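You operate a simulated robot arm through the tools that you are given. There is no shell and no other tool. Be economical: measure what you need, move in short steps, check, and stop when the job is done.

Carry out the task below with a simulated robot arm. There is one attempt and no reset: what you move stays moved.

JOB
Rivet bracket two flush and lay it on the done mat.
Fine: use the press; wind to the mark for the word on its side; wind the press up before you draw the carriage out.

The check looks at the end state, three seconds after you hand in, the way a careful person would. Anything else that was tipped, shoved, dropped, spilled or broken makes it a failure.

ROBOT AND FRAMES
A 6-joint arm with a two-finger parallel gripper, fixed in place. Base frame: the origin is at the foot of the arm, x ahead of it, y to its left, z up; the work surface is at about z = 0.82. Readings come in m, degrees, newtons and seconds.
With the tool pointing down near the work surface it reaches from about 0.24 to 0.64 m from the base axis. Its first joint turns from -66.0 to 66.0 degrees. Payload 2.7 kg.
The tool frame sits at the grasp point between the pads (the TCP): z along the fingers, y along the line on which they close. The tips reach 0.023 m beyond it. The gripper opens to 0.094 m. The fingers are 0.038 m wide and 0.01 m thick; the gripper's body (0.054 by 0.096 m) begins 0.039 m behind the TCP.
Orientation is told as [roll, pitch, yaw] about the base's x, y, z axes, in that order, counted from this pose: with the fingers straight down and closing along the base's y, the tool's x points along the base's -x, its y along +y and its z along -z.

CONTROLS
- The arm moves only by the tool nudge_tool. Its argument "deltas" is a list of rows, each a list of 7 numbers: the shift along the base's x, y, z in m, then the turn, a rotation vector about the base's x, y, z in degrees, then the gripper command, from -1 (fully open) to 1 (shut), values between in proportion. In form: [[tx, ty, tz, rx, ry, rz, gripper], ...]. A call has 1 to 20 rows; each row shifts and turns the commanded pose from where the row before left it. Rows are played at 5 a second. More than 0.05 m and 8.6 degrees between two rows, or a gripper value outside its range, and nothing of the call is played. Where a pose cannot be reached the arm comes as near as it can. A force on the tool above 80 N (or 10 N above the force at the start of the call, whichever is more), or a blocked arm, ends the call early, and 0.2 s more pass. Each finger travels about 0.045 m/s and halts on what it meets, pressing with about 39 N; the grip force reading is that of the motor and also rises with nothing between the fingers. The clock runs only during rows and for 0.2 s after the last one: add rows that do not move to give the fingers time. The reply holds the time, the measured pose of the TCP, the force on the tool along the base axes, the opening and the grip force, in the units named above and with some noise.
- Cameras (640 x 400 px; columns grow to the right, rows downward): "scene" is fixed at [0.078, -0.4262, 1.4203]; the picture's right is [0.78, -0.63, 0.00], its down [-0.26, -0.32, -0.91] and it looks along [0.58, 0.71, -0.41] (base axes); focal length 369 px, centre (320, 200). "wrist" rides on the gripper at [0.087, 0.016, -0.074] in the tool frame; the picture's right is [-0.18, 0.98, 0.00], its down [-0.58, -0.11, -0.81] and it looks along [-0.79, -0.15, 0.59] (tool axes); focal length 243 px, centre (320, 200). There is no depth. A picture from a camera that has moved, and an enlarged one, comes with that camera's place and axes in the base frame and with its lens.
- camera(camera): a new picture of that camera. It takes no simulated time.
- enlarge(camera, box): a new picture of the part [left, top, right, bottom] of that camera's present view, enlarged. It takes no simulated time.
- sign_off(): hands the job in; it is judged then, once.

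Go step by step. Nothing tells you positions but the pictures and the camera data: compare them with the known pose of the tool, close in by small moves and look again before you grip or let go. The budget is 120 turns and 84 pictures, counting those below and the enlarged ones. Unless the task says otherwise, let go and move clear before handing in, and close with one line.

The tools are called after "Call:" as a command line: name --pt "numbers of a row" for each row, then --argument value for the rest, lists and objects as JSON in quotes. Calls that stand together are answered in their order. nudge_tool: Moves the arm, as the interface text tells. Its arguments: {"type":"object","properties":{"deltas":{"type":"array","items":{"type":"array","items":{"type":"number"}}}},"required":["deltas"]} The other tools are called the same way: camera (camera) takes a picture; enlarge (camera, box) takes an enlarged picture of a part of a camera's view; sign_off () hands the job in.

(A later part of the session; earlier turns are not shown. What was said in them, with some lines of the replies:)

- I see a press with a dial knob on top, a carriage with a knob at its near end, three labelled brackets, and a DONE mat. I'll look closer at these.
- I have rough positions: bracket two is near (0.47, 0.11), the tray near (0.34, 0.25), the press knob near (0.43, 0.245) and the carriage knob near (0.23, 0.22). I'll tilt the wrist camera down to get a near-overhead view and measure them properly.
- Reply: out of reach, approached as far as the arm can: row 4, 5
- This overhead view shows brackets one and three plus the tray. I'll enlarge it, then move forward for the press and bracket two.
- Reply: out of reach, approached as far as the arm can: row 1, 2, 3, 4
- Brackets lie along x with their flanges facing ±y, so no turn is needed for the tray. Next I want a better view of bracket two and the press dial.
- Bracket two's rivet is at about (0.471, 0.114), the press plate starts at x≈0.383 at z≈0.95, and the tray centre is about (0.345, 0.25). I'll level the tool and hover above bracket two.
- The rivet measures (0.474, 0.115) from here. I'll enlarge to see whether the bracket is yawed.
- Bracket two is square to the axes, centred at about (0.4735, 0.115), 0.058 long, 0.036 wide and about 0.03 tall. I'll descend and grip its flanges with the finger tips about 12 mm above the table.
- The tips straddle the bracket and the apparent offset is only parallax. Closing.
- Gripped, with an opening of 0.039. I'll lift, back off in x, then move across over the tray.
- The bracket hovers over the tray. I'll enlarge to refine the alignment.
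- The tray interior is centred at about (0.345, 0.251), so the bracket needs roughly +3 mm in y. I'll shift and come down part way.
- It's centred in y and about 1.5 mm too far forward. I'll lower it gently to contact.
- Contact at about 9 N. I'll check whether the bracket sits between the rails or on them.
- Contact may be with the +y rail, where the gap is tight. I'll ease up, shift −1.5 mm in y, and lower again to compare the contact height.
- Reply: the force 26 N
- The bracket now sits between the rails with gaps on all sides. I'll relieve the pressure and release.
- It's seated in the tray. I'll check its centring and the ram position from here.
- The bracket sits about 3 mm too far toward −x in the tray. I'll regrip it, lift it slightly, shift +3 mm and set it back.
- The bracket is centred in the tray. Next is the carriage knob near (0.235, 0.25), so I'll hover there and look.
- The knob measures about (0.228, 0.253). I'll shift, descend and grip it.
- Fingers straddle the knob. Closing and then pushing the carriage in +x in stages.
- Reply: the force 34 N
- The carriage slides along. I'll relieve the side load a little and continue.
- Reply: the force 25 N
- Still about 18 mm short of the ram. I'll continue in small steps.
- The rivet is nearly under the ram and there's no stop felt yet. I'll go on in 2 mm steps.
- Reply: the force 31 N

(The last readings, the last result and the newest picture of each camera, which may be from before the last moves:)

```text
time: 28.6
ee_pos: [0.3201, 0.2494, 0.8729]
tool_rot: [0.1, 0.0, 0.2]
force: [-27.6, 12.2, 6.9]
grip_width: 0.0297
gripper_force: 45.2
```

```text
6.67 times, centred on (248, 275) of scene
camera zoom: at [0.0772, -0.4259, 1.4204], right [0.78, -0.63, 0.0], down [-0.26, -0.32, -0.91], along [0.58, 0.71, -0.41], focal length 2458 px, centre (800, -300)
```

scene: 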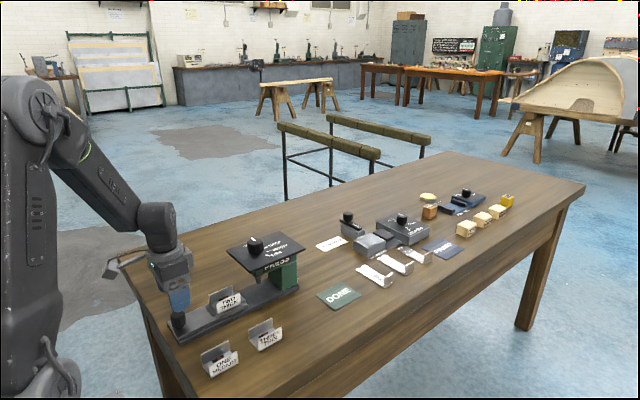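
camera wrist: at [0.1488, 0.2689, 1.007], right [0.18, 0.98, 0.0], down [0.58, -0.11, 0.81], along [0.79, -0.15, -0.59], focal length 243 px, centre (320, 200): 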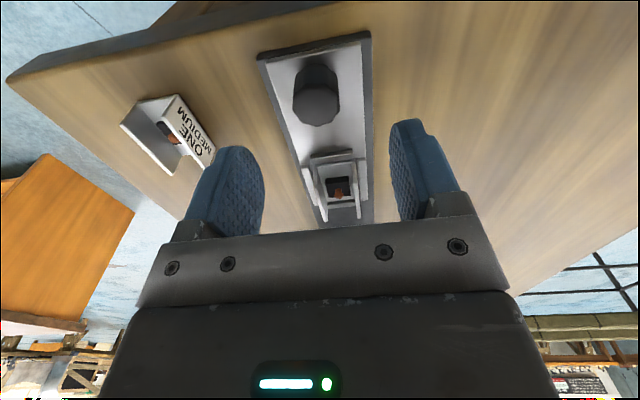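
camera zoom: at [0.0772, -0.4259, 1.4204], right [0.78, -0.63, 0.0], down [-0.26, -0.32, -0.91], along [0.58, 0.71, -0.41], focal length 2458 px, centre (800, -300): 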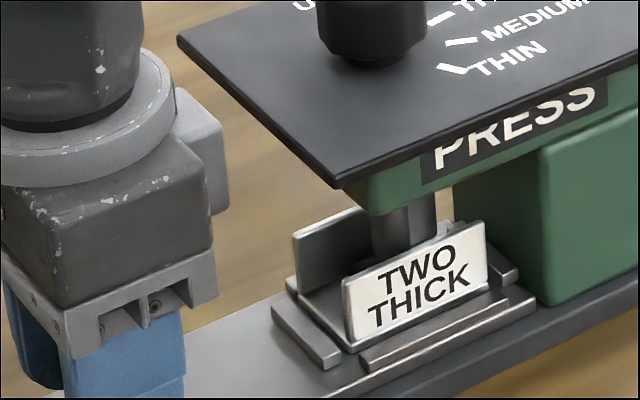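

Firm stop felt with the rivet under the ram. I'll relieve the push, release, lift clear and move to look at the dial.

Call:
nudge_tool --pt "-0.0015 0.0005 0 0 0 0 0.6" --pt "0 0 0 0 0 0 0.1" --pt "0 0 0 0 0 0 -0.5" --pt "0 0 0 0 0 0 -0.5" --pt "0 0 0.04 0 0 0 -0.5" --pt "-0.01 0 0.045 0 0 0 -0.5" --pt "0 0 0.045 0 0 0 -0.5" --pt "0 0 0.04 0 0 0 -0.5" --pt "0.03 0 0.0 0 0 0 -0.5" --pt "0.03 0 0.0 0 0 0 -0.5" --pt "0 0 0.0 0 0 0 -0.5"

Call:
camera --camera "wrist"

Call:
enlarge --camera "scene" --box '[160, 225, 320, 325]'

```text
time: 31.0
ee_pos: [0.3696, 0.249, 1.0443]
tool_rot: [0.1, 0.0, 0.1]
force: [-0.2, 0.6, -0.1]
grip_width: 0.0704
gripper_force: 0.1
```

```text
38 pictures are left
camera wrist: at [0.2821, 0.2648, 1.1181], right [0.18, 0.98, 0.0], down [0.58, -0.11, 0.81], along [0.79, -0.15, -0.59], focal length 243 px, centre (320, 200)
```

wrist: 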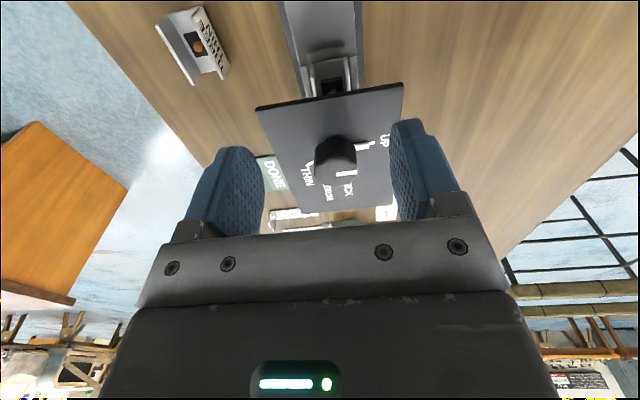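

```text
4.00 times, centred on (240, 275) of scene
camera zoom: at [0.078, -0.4262, 1.4203], right [0.78, -0.63, 0.0], down [-0.26, -0.32, -0.91], along [0.58, 0.71, -0.41], focal length 1475 px, centre (640, -100)
```

zoom: 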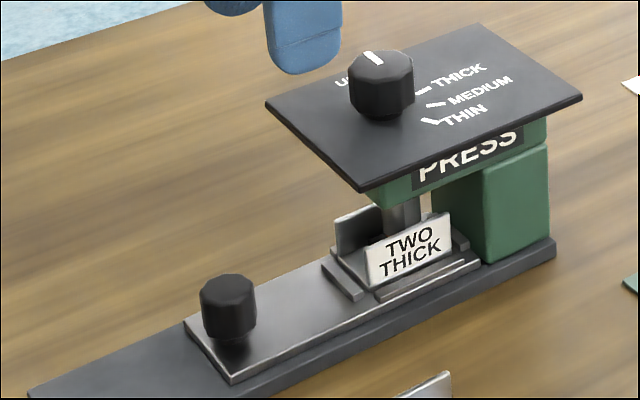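

Call:
enlarge --camera "wrist" --box '[250, 70, 410, 215]'

Call:
enlarge --camera "scene" --box '[225, 228, 305, 278]'

```text
2.76 times, centred on (330, 142) of wrist
camera zoom: at [0.2821, 0.2648, 1.1181], right [0.18, 0.98, 0.0], down [0.58, -0.11, 0.81], along [0.79, -0.15, -0.59], focal length 669 px, centre (292, 359)
```

zoom: 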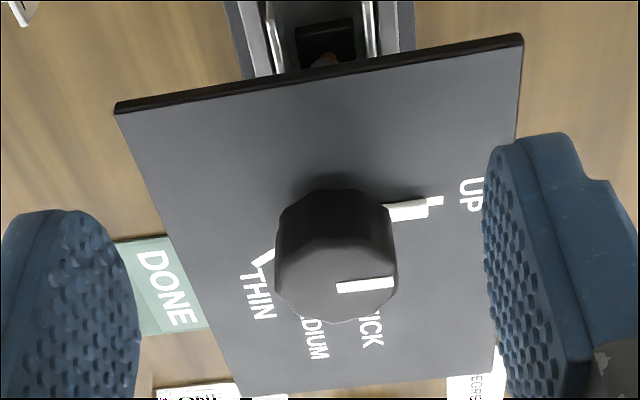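

```text
8.00 times, centred on (265, 253) of scene
camera zoom: at [0.078, -0.4262, 1.4203], right [0.78, -0.63, 0.0], down [-0.26, -0.32, -0.91], along [0.58, 0.71, -0.41], focal length 2950 px, centre (760, -224)
```

zoom: 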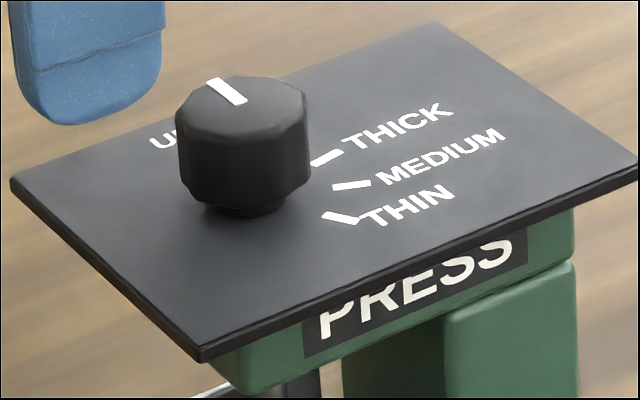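

The pointer is at UP, about 90° (along +y). THICK is about 75–80° clockwise, and the knob centre is near (0.432, 0.25) with its top at z≈0.98. I'll pre-turn the wrist +40° and move over the knob.

Call:
nudge_tool --pt "0.02 0 0 0 0 8 -0.5" --pt "0.02 0 0 0 0 8 -0.5" --pt "0.022 0.001 0 0 0 8 -0.5" --pt "0 0 0 0 0 8 -0.5" --pt "0 0 0 0 0 8 -0.5" --pt "0 0 -0.03 0 0 0 -0.5" --pt "0 0 0 0 0 0 -0.5"

Call:
camera --camera "wrist"

Call:
enlarge --camera "scene" --box '[200, 208, 312, 278]'

```text
time: 32.6
ee_pos: [0.4314, 0.2501, 1.0118]
tool_rot: [0.1, 0.0, 40.3]
force: [0.4, 0.2, -0.1]
grip_width: 0.0705
gripper_force: 0.1
```

```text
34 pictures are left
camera wrist: at [0.3548, 0.2074, 1.086], right [-0.49, 0.87, 0.0], down [0.51, 0.29, 0.81], along [0.7, 0.4, -0.59], focal length 243 px, centre (320, 200)
```

wrist: 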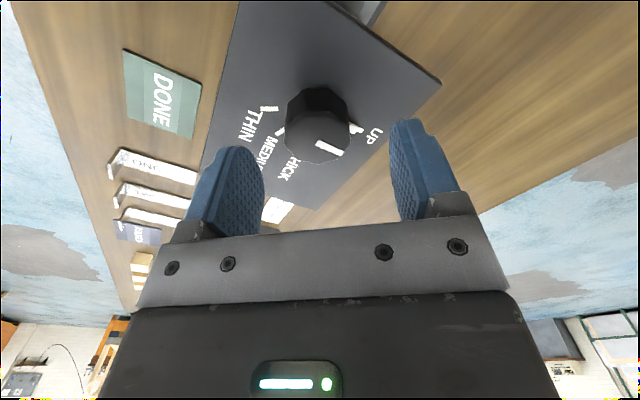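

```text
5.71 times, centred on (256, 243) of scene
camera zoom: at [0.078, -0.4262, 1.4203], right [0.78, -0.63, 0.0], down [-0.26, -0.32, -0.91], along [0.58, 0.71, -0.41], focal length 2107 px, centre (686, -46)
```

zoom: 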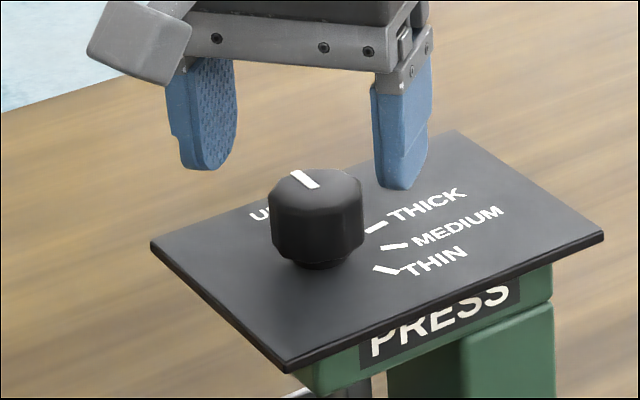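

The knob centre agrees with the tool position. I'll descend and grip it.

Call:
nudge_tool --pt "0 0 -0.02 0 0 0 -0.5" --pt "0 0 -0.014 0 0 0 -0.5" --pt "0 0 0 0 0 0 0" --pt "0 0 0 0 0 0 0.5" --pt "0 0 0 0 0 0 0.6" --pt "0 0 0 0 0 0 0.6" --pt "0 0 0 0 0 0 0.6"

Call:
enlarge --camera "scene" --box '[200, 208, 312, 278]'

```text
time: 34.2
ee_pos: [0.4327, 0.2481, 0.9776]
tool_rot: [0.0, -0.1, 40.1]
force: [15.4, -19.7, -5.7]
grip_width: 0.0371
gripper_force: 45.4
```

```text
5.71 times, centred on (256, 243) of scene
camera zoom: at [0.0784, -0.4267, 1.4201], right [0.78, -0.63, 0.0], down [-0.26, -0.32, -0.91], along [0.58, 0.71, -0.41], focal length 2107 px, centre (686, -46)
```

zoom: 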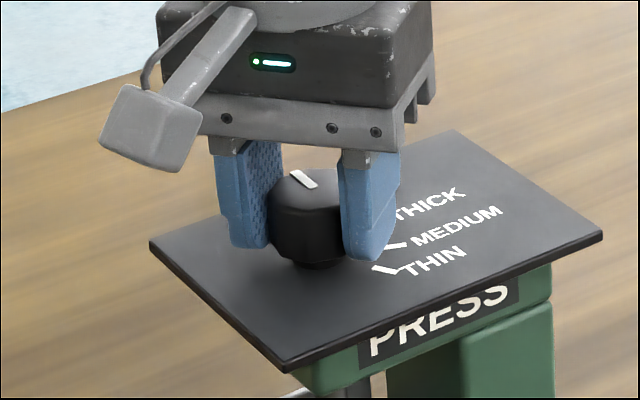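

Gripped with a small off-centre load. I'll correct that by 2 mm and turn −72°, undershooting so I can check.

Call:
nudge_tool --pt "0.0013 -0.002 0 0 0 0 0.8" --pt "0 0 0 0 0 -6 0.8" --pt "0 0 0 0 0 -6 0.8" --pt "0 0 0 0 0 -6 0.8" --pt "0 0 0 0 0 -6 0.8" --pt "0 0 0 0 0 -6 0.8" --pt "0 0 0 0 0 -6 0.8" --pt "0 0 0 0 0 -6 0.8" --pt "0 0 0 0 0 -6 0.8" --pt "0 0 0 0 0 -6 0.8" --pt "0 0 0 0 0 -6 0.8" --pt "0 0 0 0 0 -6 0.8" --pt "0 0 0 0 0 -6 0.8" --pt "0 0 0 0 0 0 0.8"

Call:
enlarge --camera "scene" --box '[200, 218, 312, 288]'

Call:
camera --camera "wrist"

```text
time: 37.2
ee_pos: [0.4331, 0.2517, 0.9782]
tool_rot: [0.2, 0.0, -31.8]
force: [0.9, 30.5, -18.7]
grip_width: 0.0365
gripper_force: 45.0
```

```text
5.71 times, centred on (256, 253) of scene
camera zoom: at [0.0783, -0.4252, 1.4206], right [0.78, -0.63, 0.0], down [-0.26, -0.32, -0.91], along [0.58, 0.71, -0.41], focal length 2107 px, centre (686, -103)
```

zoom: 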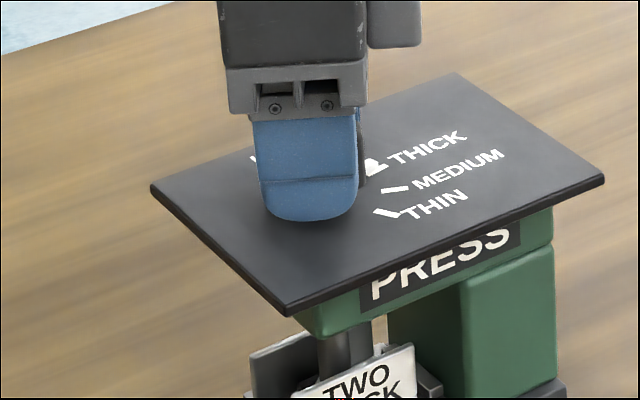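

```text
30 pictures are left
camera wrist: at [0.3672, 0.3112, 1.052], right [0.68, 0.74, 0.0], down [0.43, -0.4, 0.81], along [0.6, -0.54, -0.59], focal length 243 px, centre (320, 200)
```

wrist: 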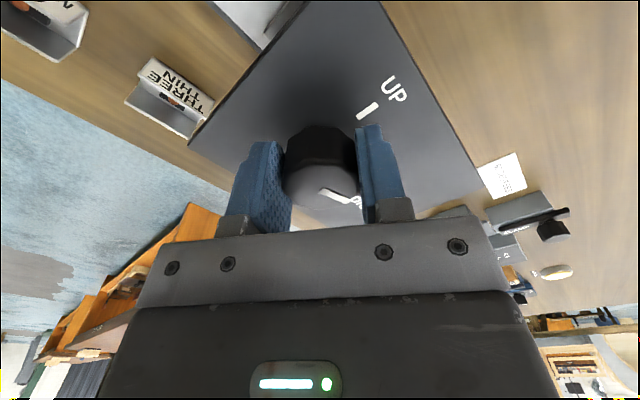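

The skirt pointer seems to be close to the THICK tick. I'll enlarge.

Call:
enlarge --camera "scene" --box '[254, 235, 294, 260]'

Call:
enlarge --camera "wrist" --box '[270, 110, 390, 225]'

```text
16.00 times, centred on (274, 248) of scene
camera zoom: at [0.0783, -0.4252, 1.4206], right [0.78, -0.63, 0.0], down [-0.26, -0.32, -0.91], along [0.58, 0.71, -0.41], focal length 5900 px, centre (1056, -560)
```

zoom: 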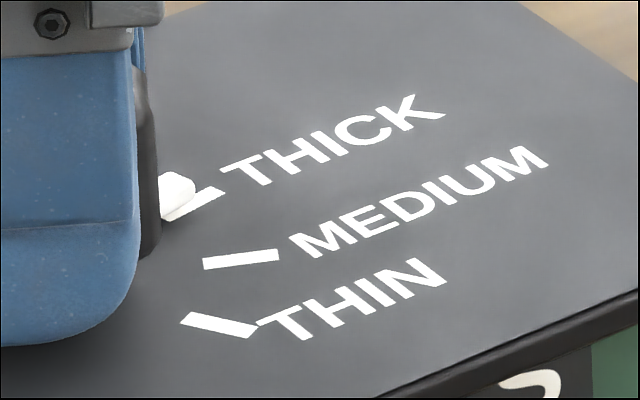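

```text
3.48 times, centred on (330, 168) of wrist
camera zoom: at [0.3672, 0.3112, 1.052], right [0.68, 0.74, 0.0], down [0.43, -0.4, 0.81], along [0.6, -0.54, -0.59], focal length 844 px, centre (285, 313)
```

zoom: 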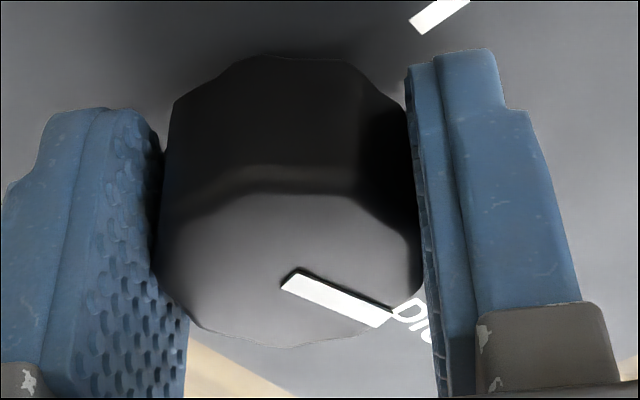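

The pointer is about 16° and the THICK tick about 2–5°, so I need roughly 12° more. I'll turn −9° and look again.

Call:
nudge_tool --pt "0 -0.0015 0.0005 0 0 -4.5 0.8" --pt "0 0 0 0 0 -4.5 0.8" --pt "0 0 0 0 0 0 0.8" --pt "0 0 0 0 0 0 0.8"

Call:
enlarge --camera "scene" --box '[254, 235, 294, 260]'

Call:
enlarge --camera "wrist" --box '[270, 110, 390, 225]'

```text
time: 38.2
ee_pos: [0.4338, 0.2504, 0.9796]
tool_rot: [0.6, 0.0, -40.8]
force: [15.5, 42.4, -19.9]
grip_width: 0.0365
gripper_force: 45.0
```

```text
16.00 times, centred on (274, 248) of scene
camera zoom: at [0.0787, -0.4248, 1.4207], right [0.78, -0.63, 0.0], down [-0.26, -0.32, -0.91], along [0.58, 0.71, -0.41], focal length 5900 px, centre (1056, -560)
```

zoom: 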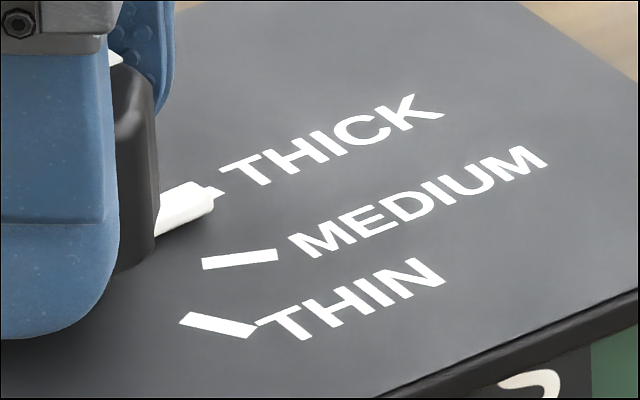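

```text
3.48 times, centred on (330, 168) of wrist
camera zoom: at [0.3778, 0.3197, 1.0534], right [0.78, 0.62, 0.01], down [0.36, -0.47, 0.81], along [0.51, -0.63, -0.59], focal length 844 px, centre (285, 313)
```

zoom: 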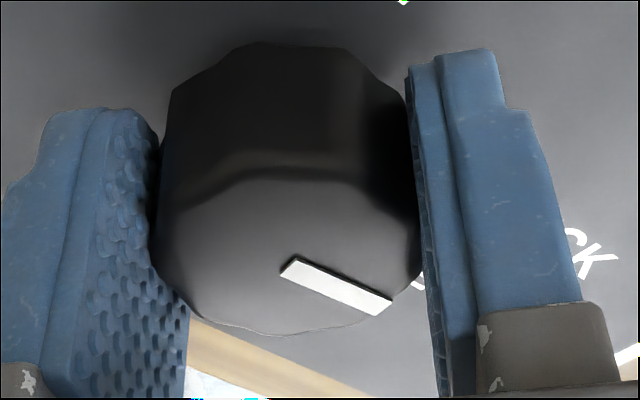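

The pointer block now covers the THICK tick, and I read the pointer as about 6°. My y correction went the wrong way, so I'll relieve the side force and recheck the alignment.

Call:
nudge_tool --pt "0.001 0.002 -0.001 0 0 0 0.8" --pt "0 0.0015 0 0 0 0 0.8" --pt "0 0 0 0 0 0 0.8"

Call:
enlarge --camera "scene" --box '[254, 235, 294, 260]'

Call:
enlarge --camera "scene" --box '[225, 265, 285, 305]'

```text
time: 39.0
ee_pos: [0.4345, 0.2508, 0.9794]
tool_rot: [0.1, 0.0, -40.9]
force: [-9.1, 13.8, 12.5]
grip_width: 0.0369
gripper_force: 44.9
```

```text
16.00 times, centred on (274, 248) of scene
camera zoom: at [0.0775, -0.4259, 1.4204], right [0.78, -0.63, 0.0], down [-0.26, -0.32, -0.91], along [0.58, 0.71, -0.41], focal length 5900 px, centre (1056, -560)
```

zoom: 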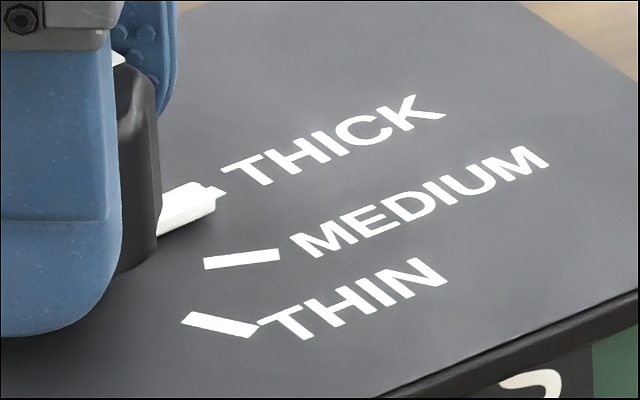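

```text
10.00 times, centred on (255, 285) of scene
camera zoom: at [0.0775, -0.4259, 1.4204], right [0.78, -0.63, 0.0], down [-0.26, -0.32, -0.91], along [0.58, 0.71, -0.41], focal length 3687 px, centre (970, -650)
```

zoom: 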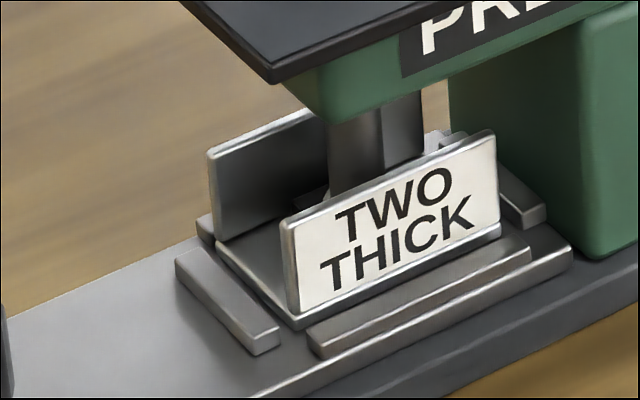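

The pointer sits on THICK (81° turned, measured geometry about 80°) and the ram is down on the rivet. I'll wait briefly, then wind back to UP.

Call:
nudge_tool --pt "0 0 0 0 0 0 0.8" --pt "0 0 0 0 0 0 0.8" --pt "0 0 0 0 0 6 0.8" --pt "0 -0.0005 0 0 0 6 0.8" --pt "0 0 0 0 0 6 0.8" --pt "0 -0.0005 0 0 0 6 0.8" --pt "0 0 0 0 0 6 0.8" --pt "0 0 0 0 0 6 0.8" --pt "0 0 0 0 0 6 0.8" --pt "0 -0.0005 0 0 0 6 0.8" --pt "0 0 0 0 0 6 0.8" --pt "0 -0.0005 0 0 0 6 0.8" --pt "0 0 0 0 0 6 0.8" --pt "0 0 0 0 0 6 0.8" --pt "0 0 0 0 0 6 0.8" --pt "0 0 0 0 0 3 0.8" --pt "0 0 0 0 0 0 0.8"

Call:
camera --camera "wrist"

Call:
enlarge --camera "scene" --box '[200, 218, 312, 308]'

```text
time: 42.6
ee_pos: [0.4334, 0.2496, 0.9793]
tool_rot: [0.2, -0.1, 40.1]
force: [-3.3, 23.2, 5.3]
grip_width: 0.0366
gripper_force: 44.7
```

```text
23 pictures are left
camera wrist: at [0.3572, 0.2066, 1.0523], right [-0.49, 0.87, 0.0], down [0.51, 0.29, 0.81], along [0.7, 0.4, -0.59], focal length 243 px, centre (320, 200)
```

wrist: 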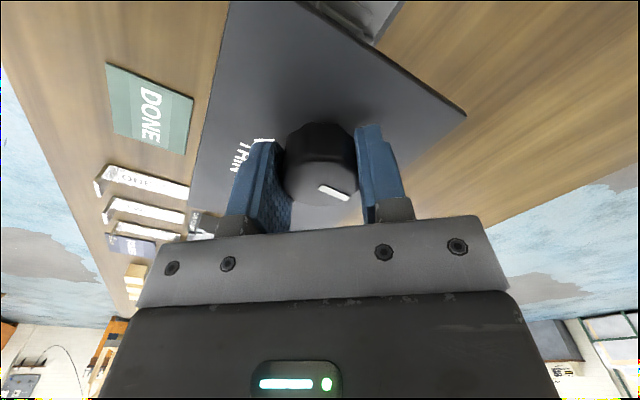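

```text
4.44 times, centred on (256, 263) of scene
camera zoom: at [0.0778, -0.4256, 1.4205], right [0.78, -0.63, 0.0], down [-0.26, -0.32, -0.91], along [0.58, 0.71, -0.41], focal length 1639 px, centre (604, -80)
```

zoom: 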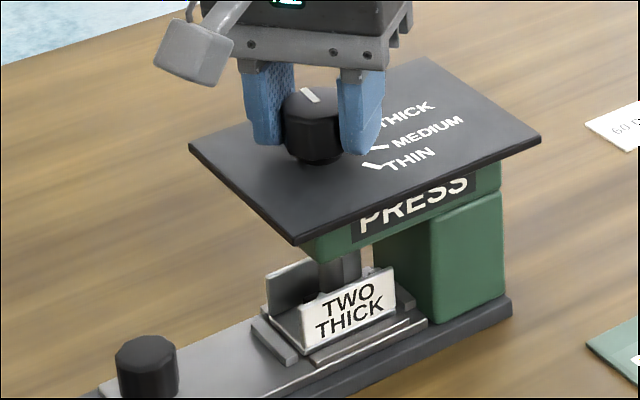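

The pointer is back at UP. I'll release, lift and verify.

Call:
nudge_tool --pt "0 0.001 0 0 0 0 0.2" --pt "0 0 0 0 0 0 -0.5" --pt "0 0 0 0 0 0 -0.5" --pt "0 0 0.035 0 0 0 -0.5" --pt "0 0 0.03 0 0 -8 -0.5" --pt "-0.02 0 0.0 0 0 -8 -0.5" --pt "-0.03 0 0.0 0 0 -8 -0.5" --pt "-0.04 0 0.0 0 0 -8 -0.5" --pt "-0.04 0 0.0 0 0 -8 -0.5" --pt "0 0 0 0 0 0 -0.5"

Call:
enlarge --camera "scene" --box '[200, 228, 296, 308]'

Call:
camera --camera "wrist"

```text
time: 44.8
ee_pos: [0.3032, 0.2485, 1.0421]
tool_rot: [0.2, -0.1, -0.1]
force: [-0.3, 0.6, 0.2]
grip_width: 0.0707
gripper_force: 0.2
```

```text
5.00 times, centred on (248, 268) of scene
camera zoom: at [0.0779, -0.4262, 1.4203], right [0.78, -0.63, 0.0], down [-0.26, -0.32, -0.91], along [0.58, 0.71, -0.41], focal length 1844 px, centre (680, -140)
```

zoom: 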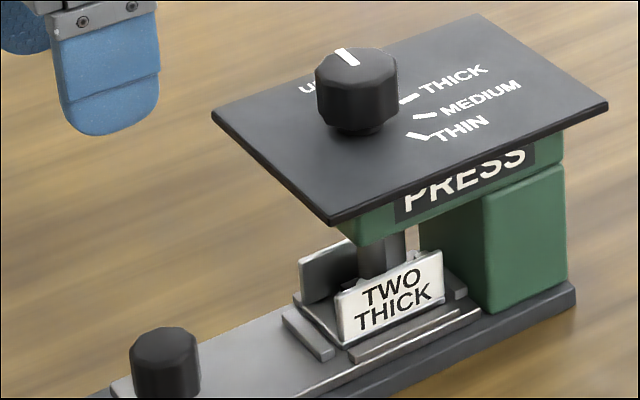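

```text
20 pictures are left
camera wrist: at [0.2158, 0.2658, 1.1161], right [0.18, 0.98, 0.0], down [0.58, -0.11, 0.81], along [0.79, -0.15, -0.59], focal length 243 px, centre (320, 200)
```

wrist: 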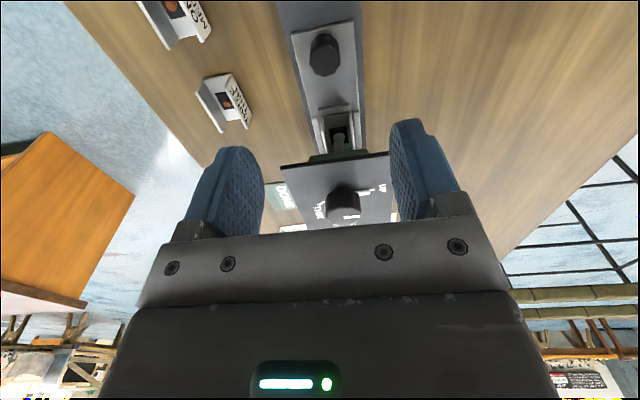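

The dial is at UP. I'll go back down onto the carriage knob at about (0.319, 0.2505).

Call:
nudge_tool --pt "0.0075 0.002 -0.04 0 0 0 -0.5" --pt "0.008 0 -0.04 0 0 0 -0.5" --pt "0 0 -0.04 0 0 0 -0.5" --pt "0 0 -0.03 0 0 0 -0.5" --pt "0 0 -0.018 0 0 0 -0.5" --pt "0 0 0 0 0 0 0" --pt "0 0 0 0 0 0 0.5" --pt "0 0 0 0 0 0 0.6" --pt "0 0 0 0 0 0 0.6"

Call:
enlarge --camera "scene" --box '[160, 245, 272, 325]'

```text
time: 46.8
ee_pos: [0.3213, 0.2494, 0.8735]
tool_rot: [-0.1, 0.1, 0.0]
force: [1.0, -16.2, -0.7]
grip_width: 0.0298
gripper_force: 44.7
```

```text
5.00 times, centred on (216, 285) of scene
camera zoom: at [0.078, -0.4266, 1.4201], right [0.78, -0.63, 0.0], down [-0.26, -0.32, -0.91], along [0.58, 0.71, -0.41], focal length 1844 px, centre (840, -225)
```

zoom: 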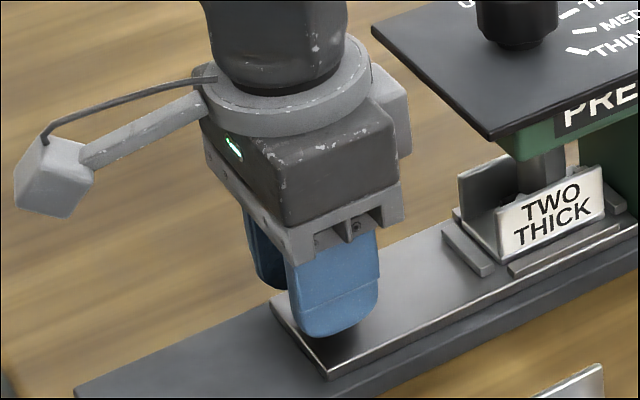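

Gripped again. I'll draw the carriage out by about 91 mm, back to its start position.

Call:
nudge_tool --pt "0 -0.0015 0 0 0 0 0.6" --pt "-0.006 0 0 0 0 0 0.6" --pt "-0.008 0 0 0 0 0 0.6" --pt "-0.01 0 0 0 0 0 0.6" --pt "-0.01 0 0 0 0 0 0.6" --pt "-0.01 0 0 0 0 0 0.6" --pt "-0.01 0 0 0 0 0 0.6" --pt "-0.01 0 0 0 0 0 0.6" --pt "-0.01 0 0 0 0 0 0.6" --pt "-0.008 0 0 0 0 0 0.6" --pt "-0.006 0 0 0 0 0 0.6" --pt "0 0 0 0 0 0 0.6"

Call:
enlarge --camera "scene" --box '[160, 225, 320, 325]'

```text
time: 49.4
ee_pos: [0.232, 0.249, 0.8754]
tool_rot: [0.1, -0.1, 0.1]
force: [0.5, 4.7, 7.5]
grip_width: 0.0297
gripper_force: 44.8
```

```text
4.00 times, centred on (240, 275) of scene
camera zoom: at [0.0779, -0.4261, 1.4203], right [0.78, -0.63, 0.0], down [-0.26, -0.32, -0.91], along [0.58, 0.71, -0.41], focal length 1475 px, centre (640, -100)
```

zoom: 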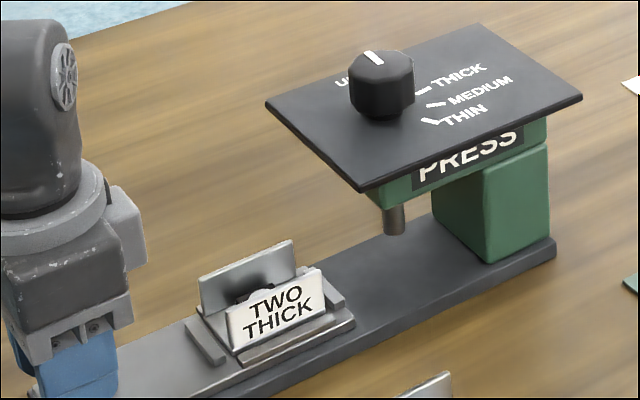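

The carriage is out. I'll release, rise and check the rivet.

Call:
nudge_tool --pt "0 0 0 0 0 0 0.1" --pt "0 0 0 0 0 0 -0.5" --pt "0 0 0 0 0 0 -0.5" --pt "0 0 0.04 0 0 0 -0.5" --pt "0.03 0 0.04 0 0 0 -0.5" --pt "0.04 0.001 0.01 0 0 0 -0.5" --pt "0.012 0 0 0 0 0 -0.5" --pt "0 0 0 0 0 0 -0.5"

Call:
enlarge --camera "wrist" --box '[260, 10, 380, 160]'

Call:
enlarge --camera "scene" --box '[200, 280, 256, 320]'

```text
time: 51.2
ee_pos: [0.3148, 0.2525, 0.9651]
tool_rot: [0.1, -0.1, 0.1]
force: [0.6, -0.1, 0.1]
grip_width: 0.0706
gripper_force: 0.1
```

```text
2.67 times, centred on (320, 85) of wrist
camera zoom: at [0.2265, 0.2691, 1.0386], right [0.18, 0.98, 0.0], down [0.58, -0.11, 0.81], along [0.79, -0.15, -0.59], focal length 647 px, centre (320, 507)
```

zoom: 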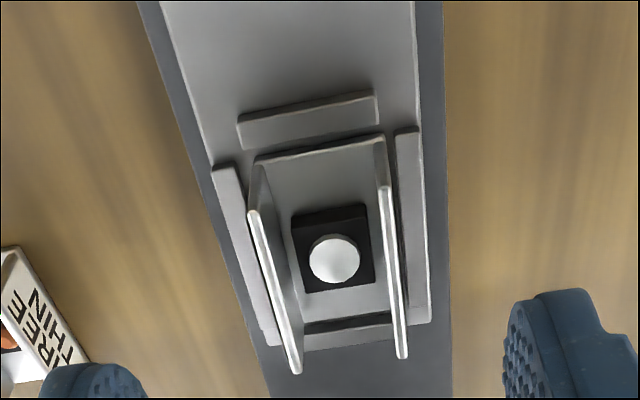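

```text
10.00 times, centred on (228, 300) of scene
camera zoom: at [0.078, -0.4262, 1.4203], right [0.78, -0.63, 0.0], down [-0.26, -0.32, -0.91], along [0.58, 0.71, -0.41], focal length 3687 px, centre (1240, -800)
```

zoom: 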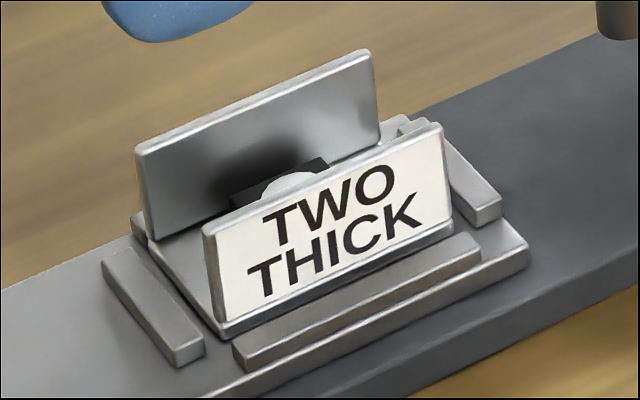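

The rivet is set flat. I'll regrip the bracket and lift it out.

Call:
nudge_tool --pt "0.0215 -0.001 -0.02 0 0 0 -0.5" --pt "0 0 -0.04 0 0 0 -0.5" --pt "0 0 -0.028 0 0 0 -0.5" --pt "0 0 0 0 0 0 -0.5" --pt "0 0 0 0 0 0 0" --pt "0 0 0 0 0 0 0.6" --pt "0 0 0 0 0 0 0.6" --pt "0 0 0 0 0 0 0.6" --pt "0 0 0.01 0 0 0 0.6" --pt "0 0 0.01 0 0 0 0.6" --pt "0 0 0 0 0 0 0.6"

Call:
enlarge --camera "scene" --box '[180, 250, 276, 320]'

```text
time: 53.6
ee_pos: [0.3354, 0.2505, 0.897]
tool_rot: [0.1, 0.0, 0.2]
force: [-0.3, 0.0, -0.9]
grip_width: 0.0391
gripper_force: 39.3
```

```text
5.71 times, centred on (228, 285) of scene
camera zoom: at [0.078, -0.4262, 1.4203], right [0.78, -0.63, 0.0], down [-0.26, -0.32, -0.91], along [0.58, 0.71, -0.41], focal length 2107 px, centre (846, -286)
```

zoom: 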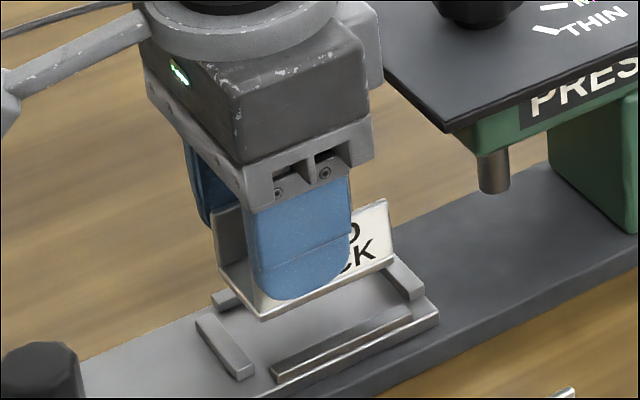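

It's lifted free. Carrying it around the press at height to above the DONE mat, whose centre is about (0.589, 0.125).

Call:
nudge_tool --pt "0 0 0.04 0 0 0 0.6" --pt "0 0 0.04 0 0 0 0.6" --pt "0 -0.045 0 0 0 0 0.6" --pt "0 -0.045 0 0 0 0 0.6" --pt "0 -0.045 0 0 0 0 0.6" --pt "0.045 0 0 0 0 0 0.6" --pt "0.045 0 0 0 0 0 0.6" --pt "0.045 0 0 0 0 0 0.6" --pt "0.045 0 0 0 0 0 0.6" --pt "0.045 0 0 0 0 0 0.6" --pt "0.019 0.009 0 0 0 0 0.6" --pt "0 0 -0.04 0 0 0 0.6" --pt "0 0 -0.03 0 0 0 0.6" --pt "0 0 0 0 0 0 0.6"

Call:
enlarge --camera "scene" --box '[290, 220, 402, 320]'

Call:
enlarge --camera "wrist" --box '[220, 0, 420, 220]'

```text
time: 56.6
ee_pos: [0.5783, 0.1246, 0.9071]
tool_rot: [0.0, 0.0, 0.1]
force: [-1.0, 0.4, 0.2]
grip_width: 0.0393
gripper_force: 39.0
```

```text
4.00 times, centred on (346, 270) of scene
camera zoom: at [0.078, -0.4262, 1.4203], right [0.78, -0.63, 0.0], down [-0.26, -0.32, -0.91], along [0.58, 0.71, -0.41], focal length 1475 px, centre (216, -80)
```

zoom: 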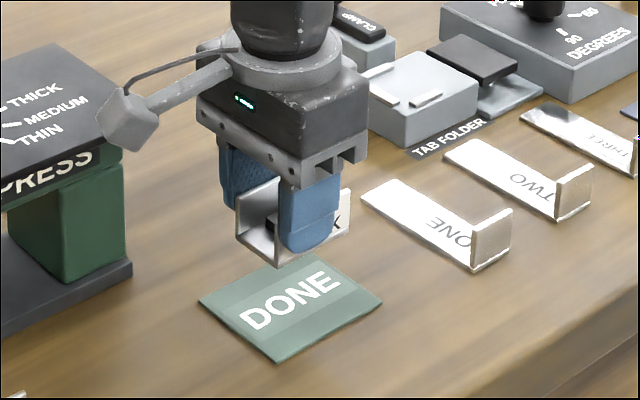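

```text
1.82 times, centred on (320, 110) of wrist
camera zoom: at [0.4909, 0.1422, 0.9803], right [0.18, 0.98, 0.0], down [0.58, -0.11, 0.81], along [0.79, -0.15, -0.59], focal length 441 px, centre (320, 364)
```

zoom: 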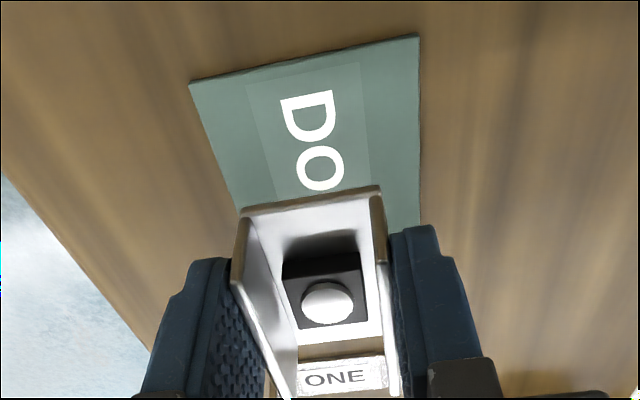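

Mat position confirmed. Lowering the bracket.

Call:
nudge_tool --pt "0 0.001 -0.02 0 0 0 0.6" --pt "0 0 -0.015 0 0 0 0.6" --pt "0 0 -0.008 0 0 0 0.6" --pt "0 0 0 0 0 0 0.6"

Call:
nudge_tool --pt "0 0 -0.0015 0 0 0 0.6" --pt "0 0 -0.0015 0 0 0 0.6" --pt "0 0 0 0 0 0 0.6"

Call:
enlarge --camera "scene" --box '[300, 250, 380, 320]'

```text
time: 57.6
ee_pos: [0.5787, 0.1272, 0.8626]
tool_rot: [0.1, -0.1, 0.1]
force: [-0.8, -0.5, -1.2]
grip_width: 0.0394
gripper_force: 39.3
```

```text
time: 58.4
ee_pos: [0.5786, 0.1266, 0.8607]
tool_rot: [0.1, 0.1, 0.1]
force: [-1.2, -0.3, -1.0]
grip_width: 0.0395
gripper_force: 38.8
```

```text
5.71 times, centred on (340, 285) of scene
camera zoom: at [0.078, -0.4262, 1.4203], right [0.78, -0.63, 0.0], down [-0.26, -0.32, -0.91], along [0.58, 0.71, -0.41], focal length 2107 px, centre (206, -286)
```

zoom: 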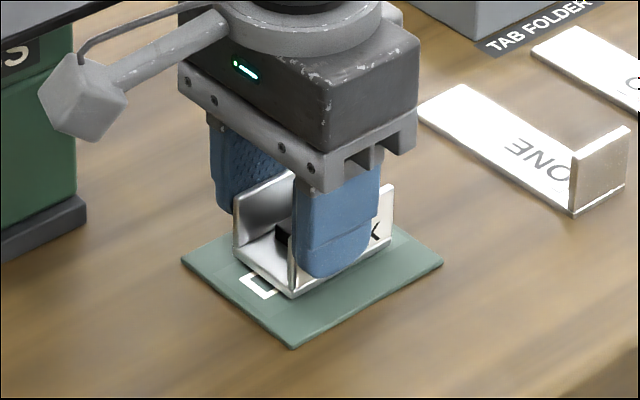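

Nearly down. I'll take 1 mm steps until contact.

Call:
nudge_tool --pt "0 0 -0.001 0 0 0 0.6" --pt "0 0 -0.001 0 0 0 0.6" --pt "0 0 0 0 0 0 0.6"

```text
time: 59.2
ee_pos: [0.5783, 0.1252, 0.8595]
tool_rot: [0.1, 0.0, 0.2]
force: [-0.6, -0.7, -1.3]
grip_width: 0.0395
gripper_force: 39.1
```

Call:
nudge_tool --pt "0 0 -0.001 0 0 0 0.6" --pt "0 0 -0.001 0 0 0 0.6" --pt "0 0 0 0 0 0 0.6"

```text
time: 60.0
ee_pos: [0.5789, 0.1261, 0.8591]
tool_rot: [0.2, -0.1, 0.1]
force: [-7.7, -0.1, 11.3]
grip_width: 0.0395
gripper_force: 38.8
```

Contact (11 N up). Releasing and moving clear.

Call:
nudge_tool --pt "0 0 0.0005 0 0 0 0.6" --pt "0 0 0 0 0 0 0.1" --pt "0 0 0 0 0 0 -0.5" --pt "0 0 0 0 0 0 -0.5" --pt "0 0 0.04 0 0 0 -0.5" --pt "0 0 0.04 0 0 0 -0.5" --pt "-0.03 -0.01 0.04 0 0 0 -0.5" --pt "-0.04 -0.01 0.04 0 0 0 -0.5" --pt "-0.04 0 0.04 0 0 0 -0.5" --pt "-0.04 0 0.02 0 0 0 -0.5" --pt "0 0 0 0 0 0 -0.5"

Call:
camera --camera "scene"

Call:
enlarge --camera "scene" --box '[300, 250, 380, 320]'

Call:
enlarge --camera "wrist" --box '[220, 0, 420, 220]'

```text
refused: row 7 steps farther than a row can; nothing moved
```

```text
11 pictures are left
```

scene: 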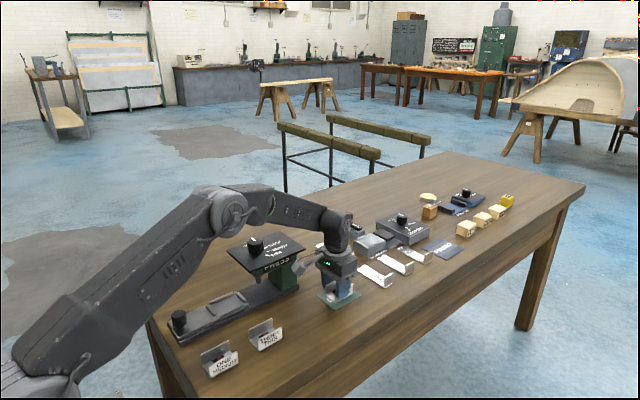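

```text
5.71 times, centred on (340, 285) of scene
camera zoom: at [0.0776, -0.4262, 1.4203], right [0.78, -0.63, 0.0], down [-0.26, -0.32, -0.91], along [0.58, 0.71, -0.41], focal length 2107 px, centre (206, -286)
```

zoom: 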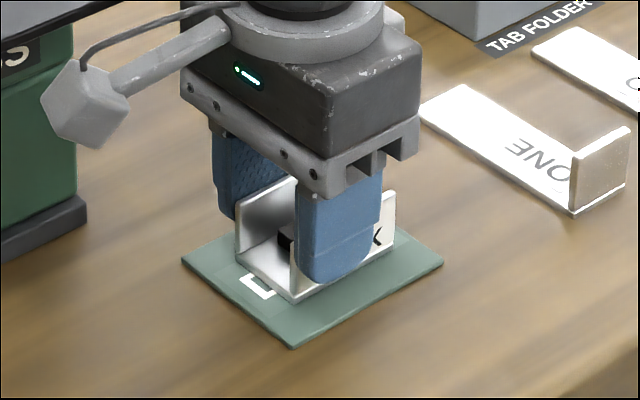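

```text
1.82 times, centred on (320, 110) of wrist
camera zoom: at [0.4919, 0.1421, 0.9318], right [0.18, 0.98, 0.0], down [0.58, -0.11, 0.81], along [0.79, -0.15, -0.59], focal length 441 px, centre (320, 364)
```

zoom: 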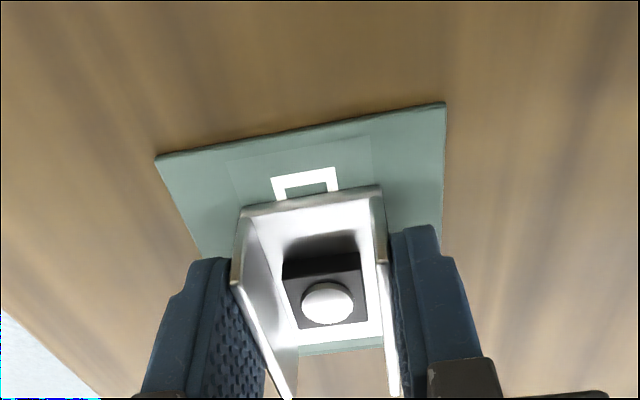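

The bracket is centred on the mat and still held, because that call was refused for a step that was too long. I'll release with shorter steps.

Call:
nudge_tool --pt "0 0 0.0005 0 0 0 0.6" --pt "0 0 0 0 0 0 0.1" --pt "0 0 0 0 0 0 -0.5" --pt "0 0 0 0 0 0 -0.5" --pt "0 0 0.04 0 0 0 -0.5" --pt "0 0 0.04 0 0 0 -0.5" --pt "-0.02 -0.005 0.035 0 0 0 -0.5" --pt "-0.03 -0.005 0.035 0 0 0 -0.5" --pt "-0.03 0 0.03 0 0 0 -0.5" --pt "-0.03 0 0.02 0 0 0 -0.5" --pt "0 0 0 0 0 0 -0.5"

Call:
camera --camera "scene"

Call:
enlarge --camera "scene" --box '[300, 250, 380, 320]'

Call:
enlarge --camera "wrist" --box '[220, 0, 420, 220]'

```text
time: 62.4
ee_pos: [0.468, 0.1152, 1.0577]
tool_rot: [0.1, 0.0, 0.1]
force: [0.3, 0.6, -0.3]
grip_width: 0.0702
gripper_force: 0.0
```

```text
8 pictures are left
```

scene: 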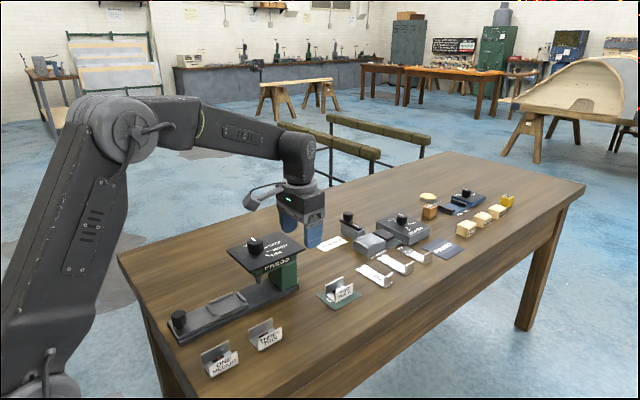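

```text
5.71 times, centred on (340, 285) of scene
camera zoom: at [0.0779, -0.4262, 1.4203], right [0.78, -0.63, 0.0], down [-0.26, -0.32, -0.91], along [0.58, 0.71, -0.41], focal length 2107 px, centre (206, -286)
```

zoom: 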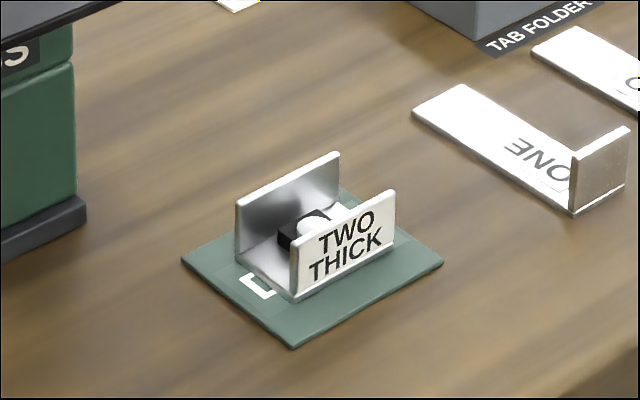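

```text
1.82 times, centred on (320, 110) of wrist
camera zoom: at [0.3811, 0.1302, 1.131], right [0.18, 0.98, 0.0], down [0.58, -0.11, 0.81], along [0.79, -0.15, -0.59], focal length 441 px, centre (320, 364)
```

zoom: 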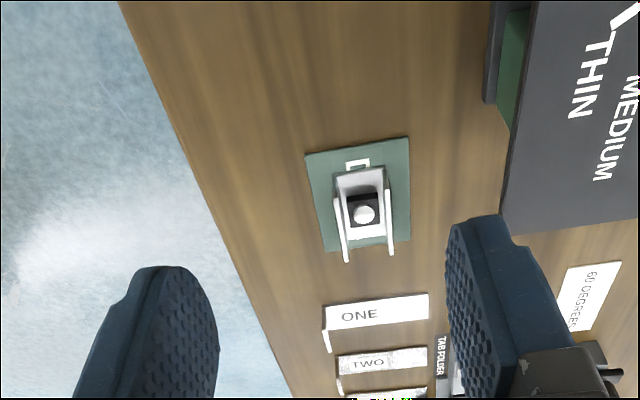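

Bracket two is riveted and upright on the DONE mat. The press is at UP, the carriage is out, nothing else was disturbed and the arm is clear, so I'm handing in.

Call:
sign_off

```text
The job is handed in.
```

I riveted bracket two at the THICK mark and the rivet head looks flat. It now stands upright on the DONE mat, with the press wound back to UP before I drew the carriage out.
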